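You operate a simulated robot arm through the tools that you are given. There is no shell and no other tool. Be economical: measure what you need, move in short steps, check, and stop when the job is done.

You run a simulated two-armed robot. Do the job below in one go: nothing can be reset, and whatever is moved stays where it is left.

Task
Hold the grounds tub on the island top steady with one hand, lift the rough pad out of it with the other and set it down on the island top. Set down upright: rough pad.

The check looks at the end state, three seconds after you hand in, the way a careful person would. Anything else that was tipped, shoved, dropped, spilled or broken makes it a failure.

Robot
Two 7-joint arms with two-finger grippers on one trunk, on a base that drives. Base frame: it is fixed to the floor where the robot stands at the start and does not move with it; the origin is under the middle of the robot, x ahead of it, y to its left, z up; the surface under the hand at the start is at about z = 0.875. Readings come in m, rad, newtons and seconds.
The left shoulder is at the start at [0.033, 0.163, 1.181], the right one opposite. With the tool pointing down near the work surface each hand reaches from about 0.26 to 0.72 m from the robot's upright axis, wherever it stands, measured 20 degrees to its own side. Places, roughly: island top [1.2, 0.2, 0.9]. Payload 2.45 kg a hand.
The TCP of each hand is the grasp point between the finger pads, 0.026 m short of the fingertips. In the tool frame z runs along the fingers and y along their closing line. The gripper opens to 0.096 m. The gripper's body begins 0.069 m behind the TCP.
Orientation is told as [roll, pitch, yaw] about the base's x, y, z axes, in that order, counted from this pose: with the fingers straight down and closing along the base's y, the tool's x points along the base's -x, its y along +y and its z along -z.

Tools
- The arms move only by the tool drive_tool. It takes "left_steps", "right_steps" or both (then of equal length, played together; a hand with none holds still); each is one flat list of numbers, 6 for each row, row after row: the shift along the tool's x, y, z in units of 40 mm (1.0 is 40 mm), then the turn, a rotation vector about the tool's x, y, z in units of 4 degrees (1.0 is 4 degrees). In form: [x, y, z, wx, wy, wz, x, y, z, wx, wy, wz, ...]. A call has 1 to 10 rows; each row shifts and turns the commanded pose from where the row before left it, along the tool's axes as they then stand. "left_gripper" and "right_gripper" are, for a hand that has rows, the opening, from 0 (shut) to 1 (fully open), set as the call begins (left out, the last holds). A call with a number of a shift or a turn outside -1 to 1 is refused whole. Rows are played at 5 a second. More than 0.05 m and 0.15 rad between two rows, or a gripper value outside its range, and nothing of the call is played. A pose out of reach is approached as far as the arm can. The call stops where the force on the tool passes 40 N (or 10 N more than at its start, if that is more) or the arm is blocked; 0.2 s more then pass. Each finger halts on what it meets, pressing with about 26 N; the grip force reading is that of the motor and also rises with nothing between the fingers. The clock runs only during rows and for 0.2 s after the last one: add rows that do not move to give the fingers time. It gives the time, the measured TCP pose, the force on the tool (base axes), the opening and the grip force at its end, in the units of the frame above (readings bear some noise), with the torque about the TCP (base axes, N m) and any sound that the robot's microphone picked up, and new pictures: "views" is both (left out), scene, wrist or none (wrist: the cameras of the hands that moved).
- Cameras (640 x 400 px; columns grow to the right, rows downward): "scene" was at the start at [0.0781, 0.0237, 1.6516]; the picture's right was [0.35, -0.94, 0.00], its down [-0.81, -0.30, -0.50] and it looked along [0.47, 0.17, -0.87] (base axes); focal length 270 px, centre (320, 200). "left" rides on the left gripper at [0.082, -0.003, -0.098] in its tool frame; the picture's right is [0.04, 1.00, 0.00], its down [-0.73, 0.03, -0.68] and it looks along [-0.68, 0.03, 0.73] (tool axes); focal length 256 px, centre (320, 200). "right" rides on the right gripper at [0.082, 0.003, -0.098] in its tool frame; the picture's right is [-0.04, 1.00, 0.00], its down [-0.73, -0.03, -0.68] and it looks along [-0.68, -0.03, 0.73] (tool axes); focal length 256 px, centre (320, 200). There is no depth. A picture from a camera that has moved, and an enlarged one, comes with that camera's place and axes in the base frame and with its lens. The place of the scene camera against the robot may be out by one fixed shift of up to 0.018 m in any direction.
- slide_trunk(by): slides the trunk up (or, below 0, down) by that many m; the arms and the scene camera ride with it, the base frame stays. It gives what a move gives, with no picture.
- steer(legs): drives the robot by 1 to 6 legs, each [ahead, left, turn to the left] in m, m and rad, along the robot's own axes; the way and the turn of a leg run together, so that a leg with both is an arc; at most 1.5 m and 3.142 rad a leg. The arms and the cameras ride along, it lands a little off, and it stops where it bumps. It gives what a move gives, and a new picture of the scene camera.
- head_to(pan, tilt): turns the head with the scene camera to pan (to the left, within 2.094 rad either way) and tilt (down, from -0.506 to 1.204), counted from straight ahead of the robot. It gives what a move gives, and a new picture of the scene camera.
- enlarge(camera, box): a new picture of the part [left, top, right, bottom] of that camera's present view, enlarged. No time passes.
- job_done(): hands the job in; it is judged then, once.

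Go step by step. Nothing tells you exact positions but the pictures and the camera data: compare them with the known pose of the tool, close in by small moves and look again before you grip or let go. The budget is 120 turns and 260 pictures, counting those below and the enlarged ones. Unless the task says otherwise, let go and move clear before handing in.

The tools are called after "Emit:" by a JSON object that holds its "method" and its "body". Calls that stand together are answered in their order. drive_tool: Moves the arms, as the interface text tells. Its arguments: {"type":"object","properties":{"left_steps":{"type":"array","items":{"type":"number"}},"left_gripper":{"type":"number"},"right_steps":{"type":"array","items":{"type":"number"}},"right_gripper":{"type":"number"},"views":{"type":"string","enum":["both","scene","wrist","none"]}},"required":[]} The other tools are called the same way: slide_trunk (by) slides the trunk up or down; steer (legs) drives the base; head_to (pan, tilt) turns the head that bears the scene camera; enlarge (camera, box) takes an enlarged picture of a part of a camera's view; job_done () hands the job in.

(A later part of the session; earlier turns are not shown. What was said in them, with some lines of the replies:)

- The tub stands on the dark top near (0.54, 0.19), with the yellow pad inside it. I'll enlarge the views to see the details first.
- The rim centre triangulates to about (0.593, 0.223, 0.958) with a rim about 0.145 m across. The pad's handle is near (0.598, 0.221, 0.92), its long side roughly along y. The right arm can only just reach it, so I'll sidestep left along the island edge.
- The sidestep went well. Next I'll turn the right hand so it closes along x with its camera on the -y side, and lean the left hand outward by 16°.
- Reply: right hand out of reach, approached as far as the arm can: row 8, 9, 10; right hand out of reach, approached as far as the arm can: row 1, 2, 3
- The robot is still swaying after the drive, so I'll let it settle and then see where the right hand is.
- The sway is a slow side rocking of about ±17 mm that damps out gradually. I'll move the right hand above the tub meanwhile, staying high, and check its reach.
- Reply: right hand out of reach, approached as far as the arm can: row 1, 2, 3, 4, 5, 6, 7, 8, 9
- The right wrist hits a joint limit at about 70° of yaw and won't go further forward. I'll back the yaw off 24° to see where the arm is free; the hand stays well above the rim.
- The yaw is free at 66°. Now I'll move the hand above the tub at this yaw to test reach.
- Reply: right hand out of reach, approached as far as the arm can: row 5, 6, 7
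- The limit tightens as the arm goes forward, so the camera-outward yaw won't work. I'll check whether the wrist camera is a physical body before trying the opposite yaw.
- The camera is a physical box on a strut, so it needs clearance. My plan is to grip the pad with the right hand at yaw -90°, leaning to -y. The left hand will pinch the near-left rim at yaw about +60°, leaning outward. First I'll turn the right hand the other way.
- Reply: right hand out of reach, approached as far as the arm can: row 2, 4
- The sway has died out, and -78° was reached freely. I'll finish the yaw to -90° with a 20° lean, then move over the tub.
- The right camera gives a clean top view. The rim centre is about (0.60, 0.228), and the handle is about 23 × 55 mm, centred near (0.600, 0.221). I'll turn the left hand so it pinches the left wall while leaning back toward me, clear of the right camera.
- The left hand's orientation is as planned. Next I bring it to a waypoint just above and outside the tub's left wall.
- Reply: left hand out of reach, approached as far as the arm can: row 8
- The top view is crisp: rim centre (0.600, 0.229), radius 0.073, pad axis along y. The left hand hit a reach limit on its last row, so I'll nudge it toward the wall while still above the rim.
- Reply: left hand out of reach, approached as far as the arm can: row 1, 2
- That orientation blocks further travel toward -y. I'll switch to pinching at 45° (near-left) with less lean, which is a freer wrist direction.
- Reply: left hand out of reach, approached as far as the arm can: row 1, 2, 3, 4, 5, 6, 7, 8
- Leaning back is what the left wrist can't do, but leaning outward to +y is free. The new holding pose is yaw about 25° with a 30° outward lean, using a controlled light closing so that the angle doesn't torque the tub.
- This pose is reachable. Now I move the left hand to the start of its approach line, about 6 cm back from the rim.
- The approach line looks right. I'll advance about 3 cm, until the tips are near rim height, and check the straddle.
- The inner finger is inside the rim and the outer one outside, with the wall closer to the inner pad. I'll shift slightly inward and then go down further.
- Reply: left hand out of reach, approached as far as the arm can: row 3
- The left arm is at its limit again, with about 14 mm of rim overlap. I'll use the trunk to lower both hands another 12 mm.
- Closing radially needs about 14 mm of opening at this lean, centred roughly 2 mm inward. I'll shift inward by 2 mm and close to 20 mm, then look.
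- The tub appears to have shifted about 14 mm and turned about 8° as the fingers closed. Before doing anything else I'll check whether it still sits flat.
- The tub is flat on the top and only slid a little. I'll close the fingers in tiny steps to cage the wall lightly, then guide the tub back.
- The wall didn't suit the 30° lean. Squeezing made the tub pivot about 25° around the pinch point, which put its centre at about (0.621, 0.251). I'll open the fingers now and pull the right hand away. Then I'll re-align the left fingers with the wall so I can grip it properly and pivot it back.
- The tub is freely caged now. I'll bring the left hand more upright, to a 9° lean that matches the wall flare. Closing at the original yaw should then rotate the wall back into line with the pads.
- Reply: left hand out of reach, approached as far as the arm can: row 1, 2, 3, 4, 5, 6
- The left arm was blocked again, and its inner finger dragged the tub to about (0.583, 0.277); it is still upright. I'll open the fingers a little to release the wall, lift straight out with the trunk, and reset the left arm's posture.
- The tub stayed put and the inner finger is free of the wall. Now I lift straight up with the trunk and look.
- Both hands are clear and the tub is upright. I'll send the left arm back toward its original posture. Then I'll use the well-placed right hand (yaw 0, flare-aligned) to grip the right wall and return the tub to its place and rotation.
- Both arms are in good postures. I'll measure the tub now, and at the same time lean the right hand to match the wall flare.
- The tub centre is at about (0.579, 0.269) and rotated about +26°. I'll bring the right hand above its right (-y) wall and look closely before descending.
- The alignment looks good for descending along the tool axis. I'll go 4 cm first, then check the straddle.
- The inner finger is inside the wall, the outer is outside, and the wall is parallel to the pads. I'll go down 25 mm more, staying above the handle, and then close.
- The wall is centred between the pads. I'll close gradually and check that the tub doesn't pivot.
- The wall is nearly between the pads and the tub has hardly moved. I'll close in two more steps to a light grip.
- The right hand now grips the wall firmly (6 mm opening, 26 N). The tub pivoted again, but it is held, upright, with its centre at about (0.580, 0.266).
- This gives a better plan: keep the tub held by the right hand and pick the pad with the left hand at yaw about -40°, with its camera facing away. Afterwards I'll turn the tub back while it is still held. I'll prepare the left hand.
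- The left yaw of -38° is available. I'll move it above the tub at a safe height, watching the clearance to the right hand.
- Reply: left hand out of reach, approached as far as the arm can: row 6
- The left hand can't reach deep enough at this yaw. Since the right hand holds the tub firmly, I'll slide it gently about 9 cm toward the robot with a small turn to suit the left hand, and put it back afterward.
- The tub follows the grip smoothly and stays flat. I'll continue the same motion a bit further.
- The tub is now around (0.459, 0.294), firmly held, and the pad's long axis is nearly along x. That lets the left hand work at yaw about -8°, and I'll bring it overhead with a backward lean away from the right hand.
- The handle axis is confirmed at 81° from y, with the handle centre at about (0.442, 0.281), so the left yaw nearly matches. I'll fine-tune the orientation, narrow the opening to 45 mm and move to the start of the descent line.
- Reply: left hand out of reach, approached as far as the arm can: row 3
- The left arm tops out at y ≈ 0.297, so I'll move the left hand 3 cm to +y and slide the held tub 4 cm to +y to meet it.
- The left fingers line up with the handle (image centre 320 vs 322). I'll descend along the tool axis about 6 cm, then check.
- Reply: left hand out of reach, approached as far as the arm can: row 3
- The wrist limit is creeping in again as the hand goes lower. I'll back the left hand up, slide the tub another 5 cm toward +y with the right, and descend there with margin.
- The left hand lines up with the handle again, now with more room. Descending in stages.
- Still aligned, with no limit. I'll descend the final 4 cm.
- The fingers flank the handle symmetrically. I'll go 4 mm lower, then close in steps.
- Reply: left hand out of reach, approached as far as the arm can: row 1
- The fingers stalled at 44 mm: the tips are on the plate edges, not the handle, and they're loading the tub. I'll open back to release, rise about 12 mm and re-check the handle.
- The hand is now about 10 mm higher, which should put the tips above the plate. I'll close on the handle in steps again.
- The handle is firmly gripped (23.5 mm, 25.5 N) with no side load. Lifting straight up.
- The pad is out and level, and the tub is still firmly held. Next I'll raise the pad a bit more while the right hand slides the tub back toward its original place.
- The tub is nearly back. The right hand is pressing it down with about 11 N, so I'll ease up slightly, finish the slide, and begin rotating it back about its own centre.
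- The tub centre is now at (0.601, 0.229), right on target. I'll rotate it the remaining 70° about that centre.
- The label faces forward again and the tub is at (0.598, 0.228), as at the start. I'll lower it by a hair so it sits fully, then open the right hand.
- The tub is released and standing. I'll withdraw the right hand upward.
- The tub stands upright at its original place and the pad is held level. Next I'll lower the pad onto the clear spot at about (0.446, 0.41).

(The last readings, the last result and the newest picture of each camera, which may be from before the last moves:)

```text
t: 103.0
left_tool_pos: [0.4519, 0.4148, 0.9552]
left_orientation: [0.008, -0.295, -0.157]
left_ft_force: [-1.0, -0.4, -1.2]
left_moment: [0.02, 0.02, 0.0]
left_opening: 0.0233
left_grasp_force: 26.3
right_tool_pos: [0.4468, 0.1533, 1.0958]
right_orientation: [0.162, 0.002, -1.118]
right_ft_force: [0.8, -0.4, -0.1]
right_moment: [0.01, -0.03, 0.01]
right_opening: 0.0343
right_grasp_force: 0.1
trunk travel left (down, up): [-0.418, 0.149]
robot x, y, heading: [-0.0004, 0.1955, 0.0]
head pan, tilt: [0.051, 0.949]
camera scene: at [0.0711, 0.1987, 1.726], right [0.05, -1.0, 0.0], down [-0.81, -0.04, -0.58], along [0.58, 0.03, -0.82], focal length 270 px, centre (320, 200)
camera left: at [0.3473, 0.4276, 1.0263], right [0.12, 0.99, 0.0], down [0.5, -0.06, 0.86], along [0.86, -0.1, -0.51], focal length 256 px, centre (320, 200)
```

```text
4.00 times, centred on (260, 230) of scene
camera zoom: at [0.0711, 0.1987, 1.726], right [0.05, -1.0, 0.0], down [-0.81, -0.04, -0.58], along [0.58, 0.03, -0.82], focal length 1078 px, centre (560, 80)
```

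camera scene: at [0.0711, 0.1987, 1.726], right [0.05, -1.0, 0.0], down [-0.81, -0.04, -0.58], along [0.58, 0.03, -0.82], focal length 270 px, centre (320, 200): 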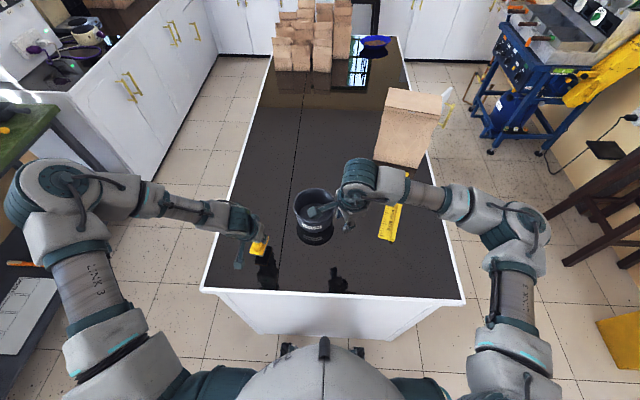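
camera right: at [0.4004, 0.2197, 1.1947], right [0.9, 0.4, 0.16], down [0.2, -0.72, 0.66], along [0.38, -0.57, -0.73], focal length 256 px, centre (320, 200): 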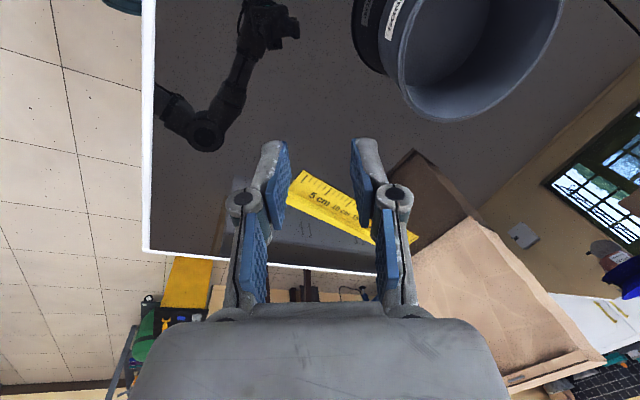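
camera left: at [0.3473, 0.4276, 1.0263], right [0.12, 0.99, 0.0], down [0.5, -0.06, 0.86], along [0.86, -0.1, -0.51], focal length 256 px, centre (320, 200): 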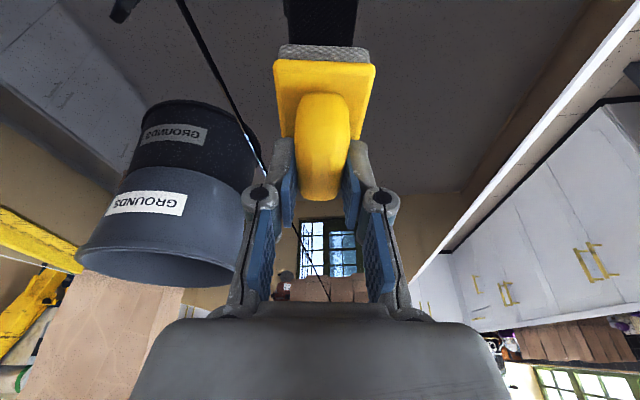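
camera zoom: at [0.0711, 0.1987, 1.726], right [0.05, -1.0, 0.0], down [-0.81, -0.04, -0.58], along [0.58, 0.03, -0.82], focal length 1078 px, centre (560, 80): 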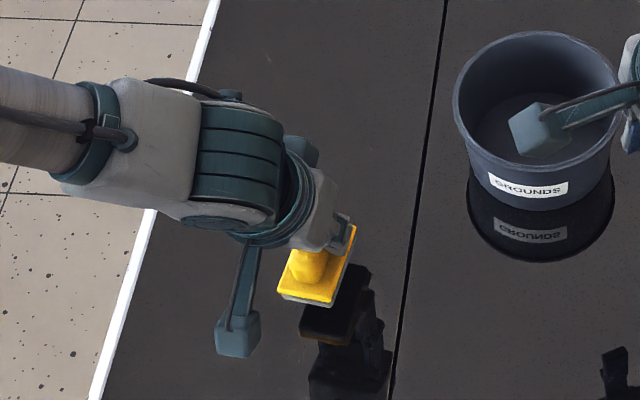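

The pad is about 2 cm above the top. I'll lower it in small steps until contact.

Emit:
{"method": "drive_tool", "body": {"left_steps": [0.029, 0, 0.0957, 0, 0, 0, 0.029, 0, 0.0957, 0, 0, 0, 0.029, 0, 0.0957, 0, 0, 0, 0.022, 0, 0.072, 0, 0, 0, 0, 0, 0, 0, 0, 0], "views": "none"}}

Emit:
{"method": "drive_tool", "body": {"left_steps": [0.015, 0, 0.048, 0, 0, 0, 0, 0, 0, 0, 0, 0], "views": "none"}}

Emit:
{"method": "drive_tool", "body": {"left_steps": [0.015, 0, 0.048, 0, 0, 0, 0, 0, 0, 0, 0, 0], "views": "wrist"}}

Emit:
{"method": "enlarge", "body": {"camera": "scene", "box": [200, 180, 320, 280]}}

```text
t: 104.2
left_tool_pos: [0.4499, 0.4138, 0.9423]
left_orientation: [0.009, -0.292, -0.157]
left_ft_force: [-0.4, 0.6, -0.5]
left_moment: [0.0, -0.02, -0.02]
left_opening: 0.0233
left_grasp_force: 26.1
right_tool_pos: [0.4483, 0.1526, 1.0957]
right_orientation: [0.158, 0.001, -1.117]
right_ft_force: [0.1, 1.0, 0.3]
right_moment: [0.0, -0.05, -0.03]
right_opening: 0.0345
right_grasp_force: 0.1
trunk travel left (down, up): [-0.418, 0.149]
robot x, y, heading: [-0.0009, 0.1945, 0.002]
head pan, tilt: [0.051, 0.949]
```

```text
t: 104.8
left_tool_pos: [0.4507, 0.4122, 0.9378]
left_orientation: [0.01, -0.293, -0.158]
left_ft_force: [0.0, 0.2, -1.3]
left_moment: [-0.01, -0.03, 0.0]
left_opening: 0.0232
left_grasp_force: 25.8
right_tool_pos: [0.4479, 0.1533, 1.0949]
right_orientation: [0.159, 0.002, -1.115]
right_ft_force: [0.6, 1.0, 0.3]
right_moment: [0.02, 0.01, -0.02]
right_opening: 0.0345
right_grasp_force: 0.1
trunk travel left (down, up): [-0.418, 0.149]
robot x, y, heading: [0.0033, 0.1984, 0.002]
head pan, tilt: [0.051, 0.949]
```

```text
t: 105.3
left_tool_pos: [0.4502, 0.4119, 0.9363]
left_orientation: [0.009, -0.293, -0.158]
left_ft_force: [-0.6, 0.2, 0.5]
left_moment: [0.05, 0.01, -0.01]
left_opening: 0.0232
left_grasp_force: 26.1
right_tool_pos: [0.4484, 0.1526, 1.0948]
right_orientation: [0.159, 0.004, -1.116]
right_ft_force: [0.1, 0.4, 0.8]
right_moment: [-0.02, 0.02, -0.02]
right_opening: 0.0345
right_grasp_force: 0.1
trunk travel left (down, up): [-0.418, 0.149]
robot x, y, heading: [0.0006, 0.1946, 0.0]
head pan, tilt: [0.051, 0.949]
camera left: at [0.346, 0.4242, 1.0068], right [0.12, 0.99, 0.0], down [0.5, -0.06, 0.86], along [0.86, -0.1, -0.51], focal length 256 px, centre (320, 200)
```

left: 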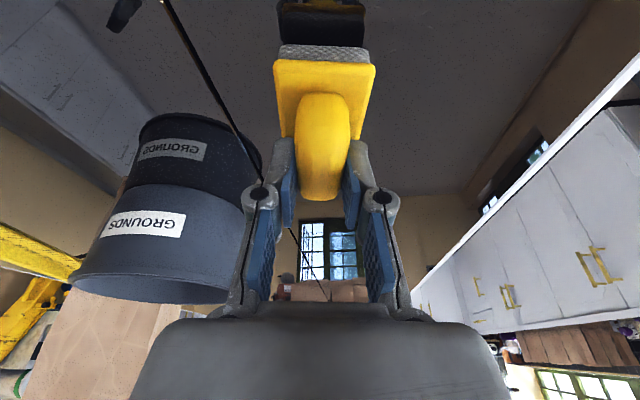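

```text
4.00 times, centred on (260, 230) of scene
camera zoom: at [0.0714, 0.1984, 1.7259], right [0.05, -1.0, 0.0], down [-0.81, -0.04, -0.58], along [0.58, 0.03, -0.82], focal length 1078 px, centre (560, 80)
```

zoom: 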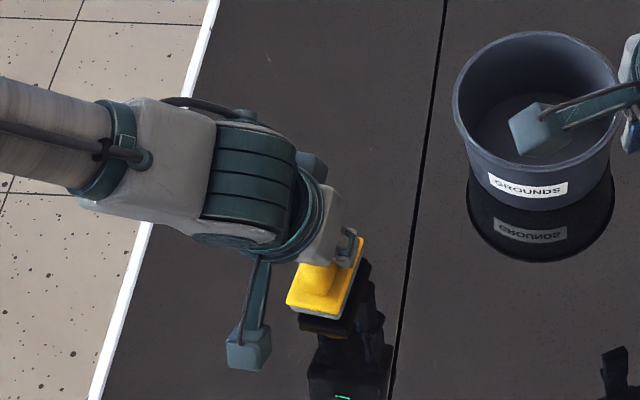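

The reflection still shows a gap beneath the pad, so I'll keep lowering in small steps and watch the force.

Emit:
{"method": "drive_tool", "body": {"left_steps": [0.015, 0, 0.048, 0, 0, 0, 0.015, 0, 0.048, 0, 0, 0, 0, 0, 0, 0, 0, 0], "views": "none"}}

Emit:
{"method": "drive_tool", "body": {"left_steps": [0.015, 0, 0.048, 0, 0, 0, 0.015, 0, 0.048, 0, 0, 0, 0, 0, 0, 0, 0, 0], "views": "wrist"}}

Emit:
{"method": "enlarge", "body": {"camera": "scene", "box": [200, 180, 320, 280]}}

```text
t: 106.2
left_tool_pos: [0.4494, 0.4129, 0.9313]
left_orientation: [0.009, -0.294, -0.156]
left_ft_force: [0.2, -0.7, -1.0]
left_moment: [0.01, 0.03, 0.01]
left_opening: 0.0232
left_grasp_force: 25.5
right_tool_pos: [0.448, 0.155, 1.0956]
right_orientation: [0.159, 0.002, -1.119]
right_ft_force: [-0.3, 0.1, -0.2]
right_moment: [-0.02, -0.01, 0.03]
right_opening: 0.0348
right_grasp_force: 0.0
trunk travel left (down, up): [-0.418, 0.149]
robot x, y, heading: [0.0023, 0.1967, 0.0]
head pan, tilt: [0.051, 0.949]
```

```text
t: 107.0
left_tool_pos: [0.45, 0.4121, 0.9286]
left_orientation: [0.009, -0.296, -0.158]
left_ft_force: [0.1, 2.5, 9.0]
left_moment: [-0.12, -0.25, 0.07]
left_opening: 0.0233
left_grasp_force: 25.8
right_tool_pos: [0.4467, 0.1545, 1.0972]
right_orientation: [0.161, 0.002, -1.117]
right_ft_force: [-1.0, 1.0, 0.1]
right_moment: [0.0, 0.0, -0.01]
right_opening: 0.0348
right_grasp_force: 0.1
trunk travel left (down, up): [-0.418, 0.149]
robot x, y, heading: [-0.0021, 0.1943, 0.001]
head pan, tilt: [0.051, 0.949]
camera left: at [0.3443, 0.4245, 0.9992], right [0.12, 0.99, 0.0], down [0.5, -0.06, 0.86], along [0.86, -0.1, -0.5], focal length 256 px, centre (320, 200)
```

left: 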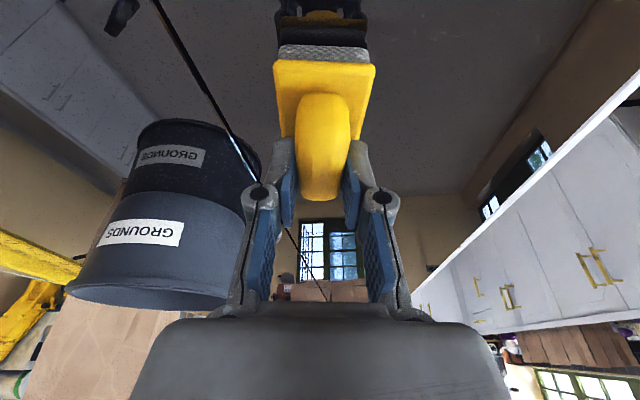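

```text
4.00 times, centred on (260, 230) of scene
camera zoom: at [0.0699, 0.1987, 1.7262], right [0.05, -1.0, 0.0], down [-0.81, -0.04, -0.58], along [0.58, 0.03, -0.81], focal length 1078 px, centre (560, 80)
```

zoom: 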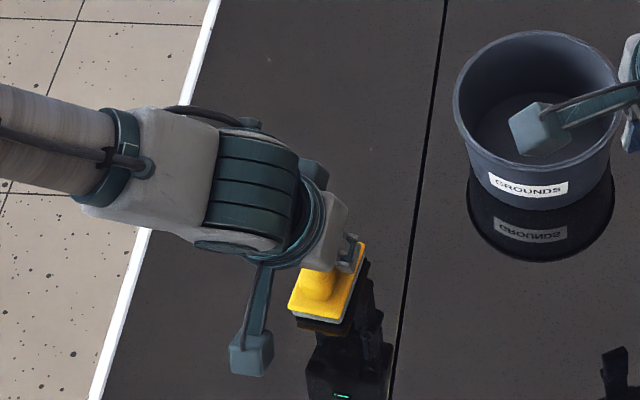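

Contact: 9 N upward, and the torque suggests the far end touched first. I'll tilt the hand about 2° to level the pad and look at the moment.

Emit:
{"method": "drive_tool", "body": {"left_steps": [0, 0, 0, 0, -0.5, 0, 0, 0, 0, 0, 0, 0], "views": "none"}}

Emit:
{"method": "enlarge", "body": {"camera": "left", "box": [240, 0, 400, 110]}}

```text
t: 107.5
left_tool_pos: [0.4495, 0.4123, 0.9291]
left_orientation: [0.008, -0.33, -0.158]
left_ft_force: [-2.5, 2.1, 10.7]
left_moment: [0.11, 0.58, -0.07]
left_opening: 0.0233
left_grasp_force: 26.5
right_tool_pos: [0.4471, 0.1532, 1.0956]
right_orientation: [0.16, 0.002, -1.117]
right_ft_force: [0.9, -0.2, -0.5]
right_moment: [0.01, 0.01, 0.04]
right_opening: 0.0345
right_grasp_force: 0.0
trunk travel left (down, up): [-0.418, 0.149]
robot x, y, heading: [0.003, 0.1969, 0.001]
head pan, tilt: [0.051, 0.949]
```

```text
3.64 times, centred on (320, 55) of left
camera zoom: at [0.3407, 0.425, 0.9951], right [0.12, 0.99, 0.0], down [0.47, -0.05, 0.88], along [0.87, -0.1, -0.48], focal length 931 px, centre (320, 727)
```

zoom: 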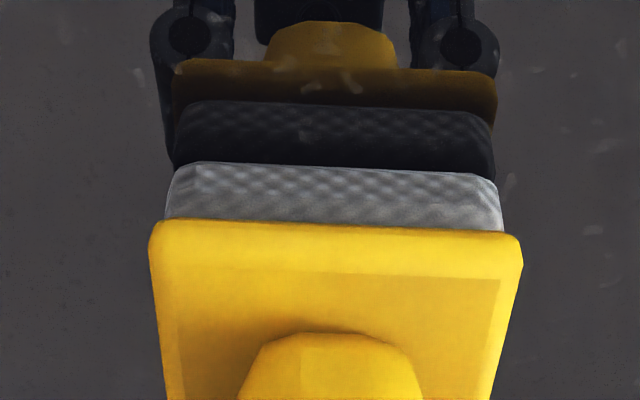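

The pad now sits flat, with its reflection meeting its rough face. I'll undo part of the tilt to unload it, then open the fingers slowly.

Emit:
{"method": "drive_tool", "body": {"left_steps": [0, 0, -0.02, 0, 0.33, 0, 0, 0, 0, 0, 0, 0], "views": "none"}}

Emit:
{"method": "drive_tool", "body": {"left_steps": [0, 0, 0, 0, 0, 0, 0, 0, 0, 0, 0, 0], "left_gripper": 0.3, "views": "none"}}

Emit:
{"method": "drive_tool", "body": {"left_steps": [0, 0, 0, 0, 0, 0, 0, 0, 0, 0, 0, 0], "left_gripper": 0.45, "views": "wrist"}}

Emit:
{"method": "enlarge", "body": {"camera": "scene", "box": [200, 180, 320, 280]}}

```text
t: 108.2
left_tool_pos: [0.4483, 0.4121, 0.9292]
left_orientation: [0.008, -0.308, -0.155]
left_ft_force: [0.0, 1.0, 0.0]
left_moment: [-0.04, -0.05, 0.0]
left_opening: 0.0231
left_grasp_force: 26.7
right_tool_pos: [0.4486, 0.1533, 1.0951]
right_orientation: [0.159, 0.004, -1.115]
right_ft_force: [0.1, -0.4, -0.1]
right_moment: [-0.02, -0.02, 0.02]
right_opening: 0.0344
right_grasp_force: 0.1
trunk travel left (down, up): [-0.418, 0.149]
robot x, y, heading: [0.0024, 0.1982, 0.002]
head pan, tilt: [0.051, 0.949]
```

```text
t: 108.8
left_tool_pos: [0.4494, 0.4104, 0.93]
left_orientation: [0.009, -0.304, -0.156]
left_ft_force: [0.1, -1.0, -0.5]
left_moment: [0.0, 0.02, -0.02]
left_opening: 0.0289
left_grasp_force: 0.1
right_tool_pos: [0.4482, 0.1545, 1.0948]
right_orientation: [0.159, 0.004, -1.118]
right_ft_force: [-0.2, 0.0, 0.9]
right_moment: [0.0, -0.01, -0.02]
right_opening: 0.0345
right_grasp_force: 0.1
trunk travel left (down, up): [-0.418, 0.149]
robot x, y, heading: [-0.0015, 0.1932, -0.002]
head pan, tilt: [0.051, 0.949]
```

```text
t: 109.3
left_tool_pos: [0.4491, 0.4121, 0.9293]
left_orientation: [0.007, -0.306, -0.157]
left_ft_force: [-0.4, 0.8, 1.2]
left_moment: [-0.03, 0.02, -0.02]
left_opening: 0.0433
left_grasp_force: 0.0
right_tool_pos: [0.448, 0.1537, 1.0957]
right_orientation: [0.16, 0.004, -1.117]
right_ft_force: [0.2, 0.6, 0.4]
right_moment: [0.0, 0.0, -0.01]
right_opening: 0.0345
right_grasp_force: 0.1
trunk travel left (down, up): [-0.418, 0.149]
robot x, y, heading: [-0.0012, 0.1966, 0.001]
head pan, tilt: [0.051, 0.949]
camera left: at [0.343, 0.4242, 0.9982], right [0.12, 0.99, 0.0], down [0.49, -0.05, 0.87], along [0.86, -0.1, -0.5], focal length 256 px, centre (320, 200)
```

left: 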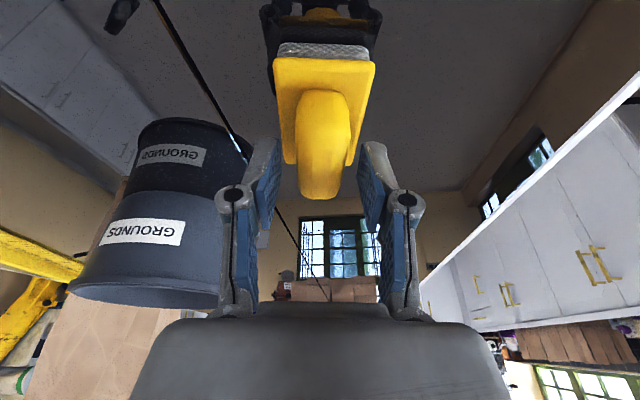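

```text
4.00 times, centred on (260, 230) of scene
camera zoom: at [0.0714, 0.1984, 1.7259], right [0.05, -1.0, 0.0], down [-0.81, -0.04, -0.58], along [0.58, 0.03, -0.82], focal length 1078 px, centre (560, 80)
```

zoom: 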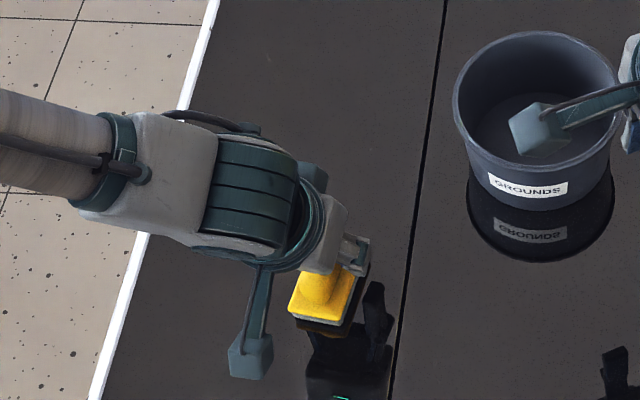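

The pad is released and sits upright. I'll withdraw the left hand back along its axis and then up.

Emit:
{"method": "drive_tool", "body": {"left_steps": [0, 0, -0.4, 0, 0, 0, 0, 0, -0.6, 0, 0, 0, 0, 0, -0.9, 0, 0, 0, 0, 0, -0.9, 0, 0, 0, 0, 0.5, -0.8, 0, 0, 0, 0, 0.8, -0.4, 0, 0, 0], "right_steps": [0, 0, -0.5, 0, 0, 0, 0, 0, -0.5, 0, 0, 0, 0, -0.5, -0.5, 0, 0, 0, 0, -0.8, 0, 0, 0, 0, 0, -0.8, 0, 0, 0, 0, 0, -0.8, 0, 0, 0, 0], "views": "both"}}

Emit:
{"method": "enlarge", "body": {"camera": "scene", "box": [210, 160, 390, 290]}}

```text
t: 110.8
left_tool_pos: [0.41, 0.4686, 1.0811]
left_orientation: [0.006, -0.307, -0.155]
left_ft_force: [-0.7, 0.4, 0.2]
left_moment: [0.0, 0.01, 0.02]
left_opening: 0.0434
left_grasp_force: 0.0
right_tool_pos: [0.3308, 0.0988, 1.1395]
right_orientation: [0.159, 0.001, -1.116]
right_ft_force: [-0.4, 0.5, -0.5]
right_moment: [0.01, 0.0, -0.01]
right_opening: 0.0346
right_grasp_force: 0.0
trunk travel left (down, up): [-0.418, 0.149]
robot x, y, heading: [0.0001, 0.193, -0.001]
head pan, tilt: [0.051, 0.949]
camera scene: at [0.0672, 0.1996, 1.7261], right [0.05, -1.0, 0.0], down [-0.81, -0.04, -0.58], along [0.58, 0.03, -0.81], focal length 270 px, centre (320, 200)
camera right: at [0.2843, 0.1653, 1.2375], right [0.9, 0.4, 0.16], down [0.2, -0.72, 0.66], along [0.38, -0.57, -0.73], focal length 256 px, centre (320, 200)
camera left: at [0.3038, 0.4816, 1.1496], right [0.12, 0.99, 0.0], down [0.49, -0.05, 0.87], along [0.86, -0.1, -0.49], focal length 256 px, centre (320, 200)
```

scene: 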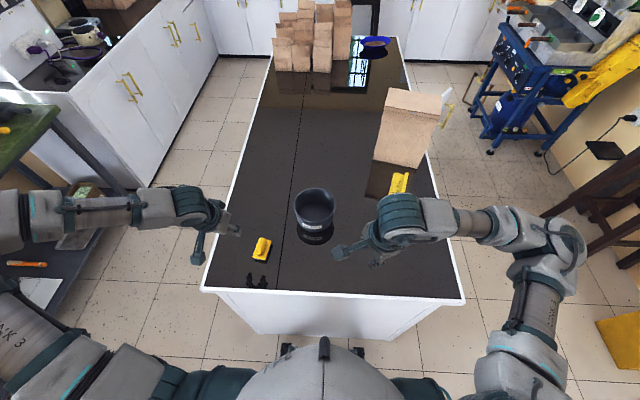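
right: 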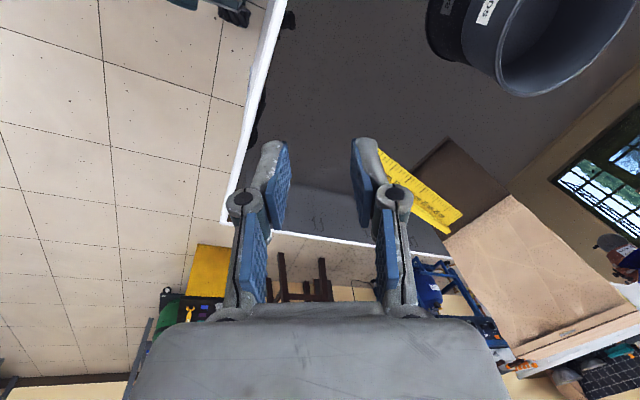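
left: 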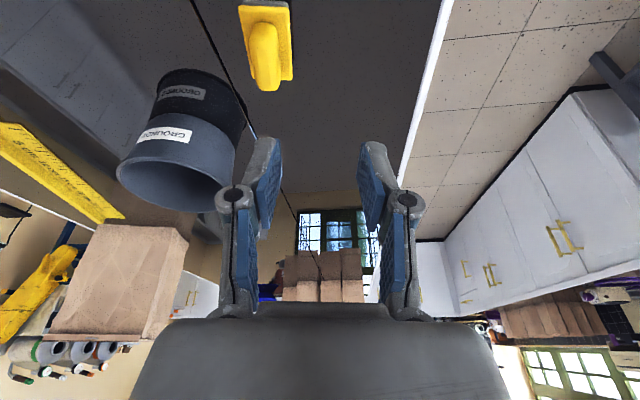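

```text
3.08 times, centred on (300, 225) of scene
camera zoom: at [0.0672, 0.1996, 1.7261], right [0.05, -1.0, 0.0], down [-0.81, -0.04, -0.58], along [0.58, 0.03, -0.81], focal length 829 px, centre (382, 123)
```

zoom: 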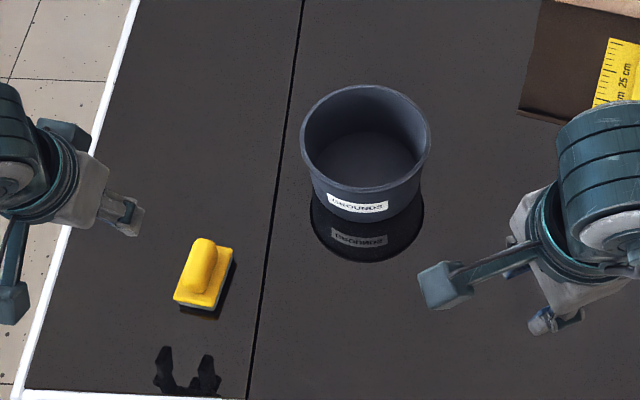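

The pad stands upright on the island top, the tub is upright at its original place with the label facing forward, and both hands are clear. Handing in.

Emit:
{"method": "job_done", "body": {}}

```text
The job is handed in.
```

The rough pad is out of the grounds tub and standing upright on the island top, and I've handed the job in. I don't have the check's result.

- **The lift:** The right hand held the tub firmly by its wall while the left hand lifted the pad out.
- **The tub moved along the way:** It was not steady throughout. While I was working out a grip, it slid and turned. I then slid it on purpose, while holding it, to where the left hand could reach.
- **End state:** I put the tub back within a few millimetres of where it started, with its label facing forward. Both hands are empty and clear, and nothing else looks disturbed in the last pictures.
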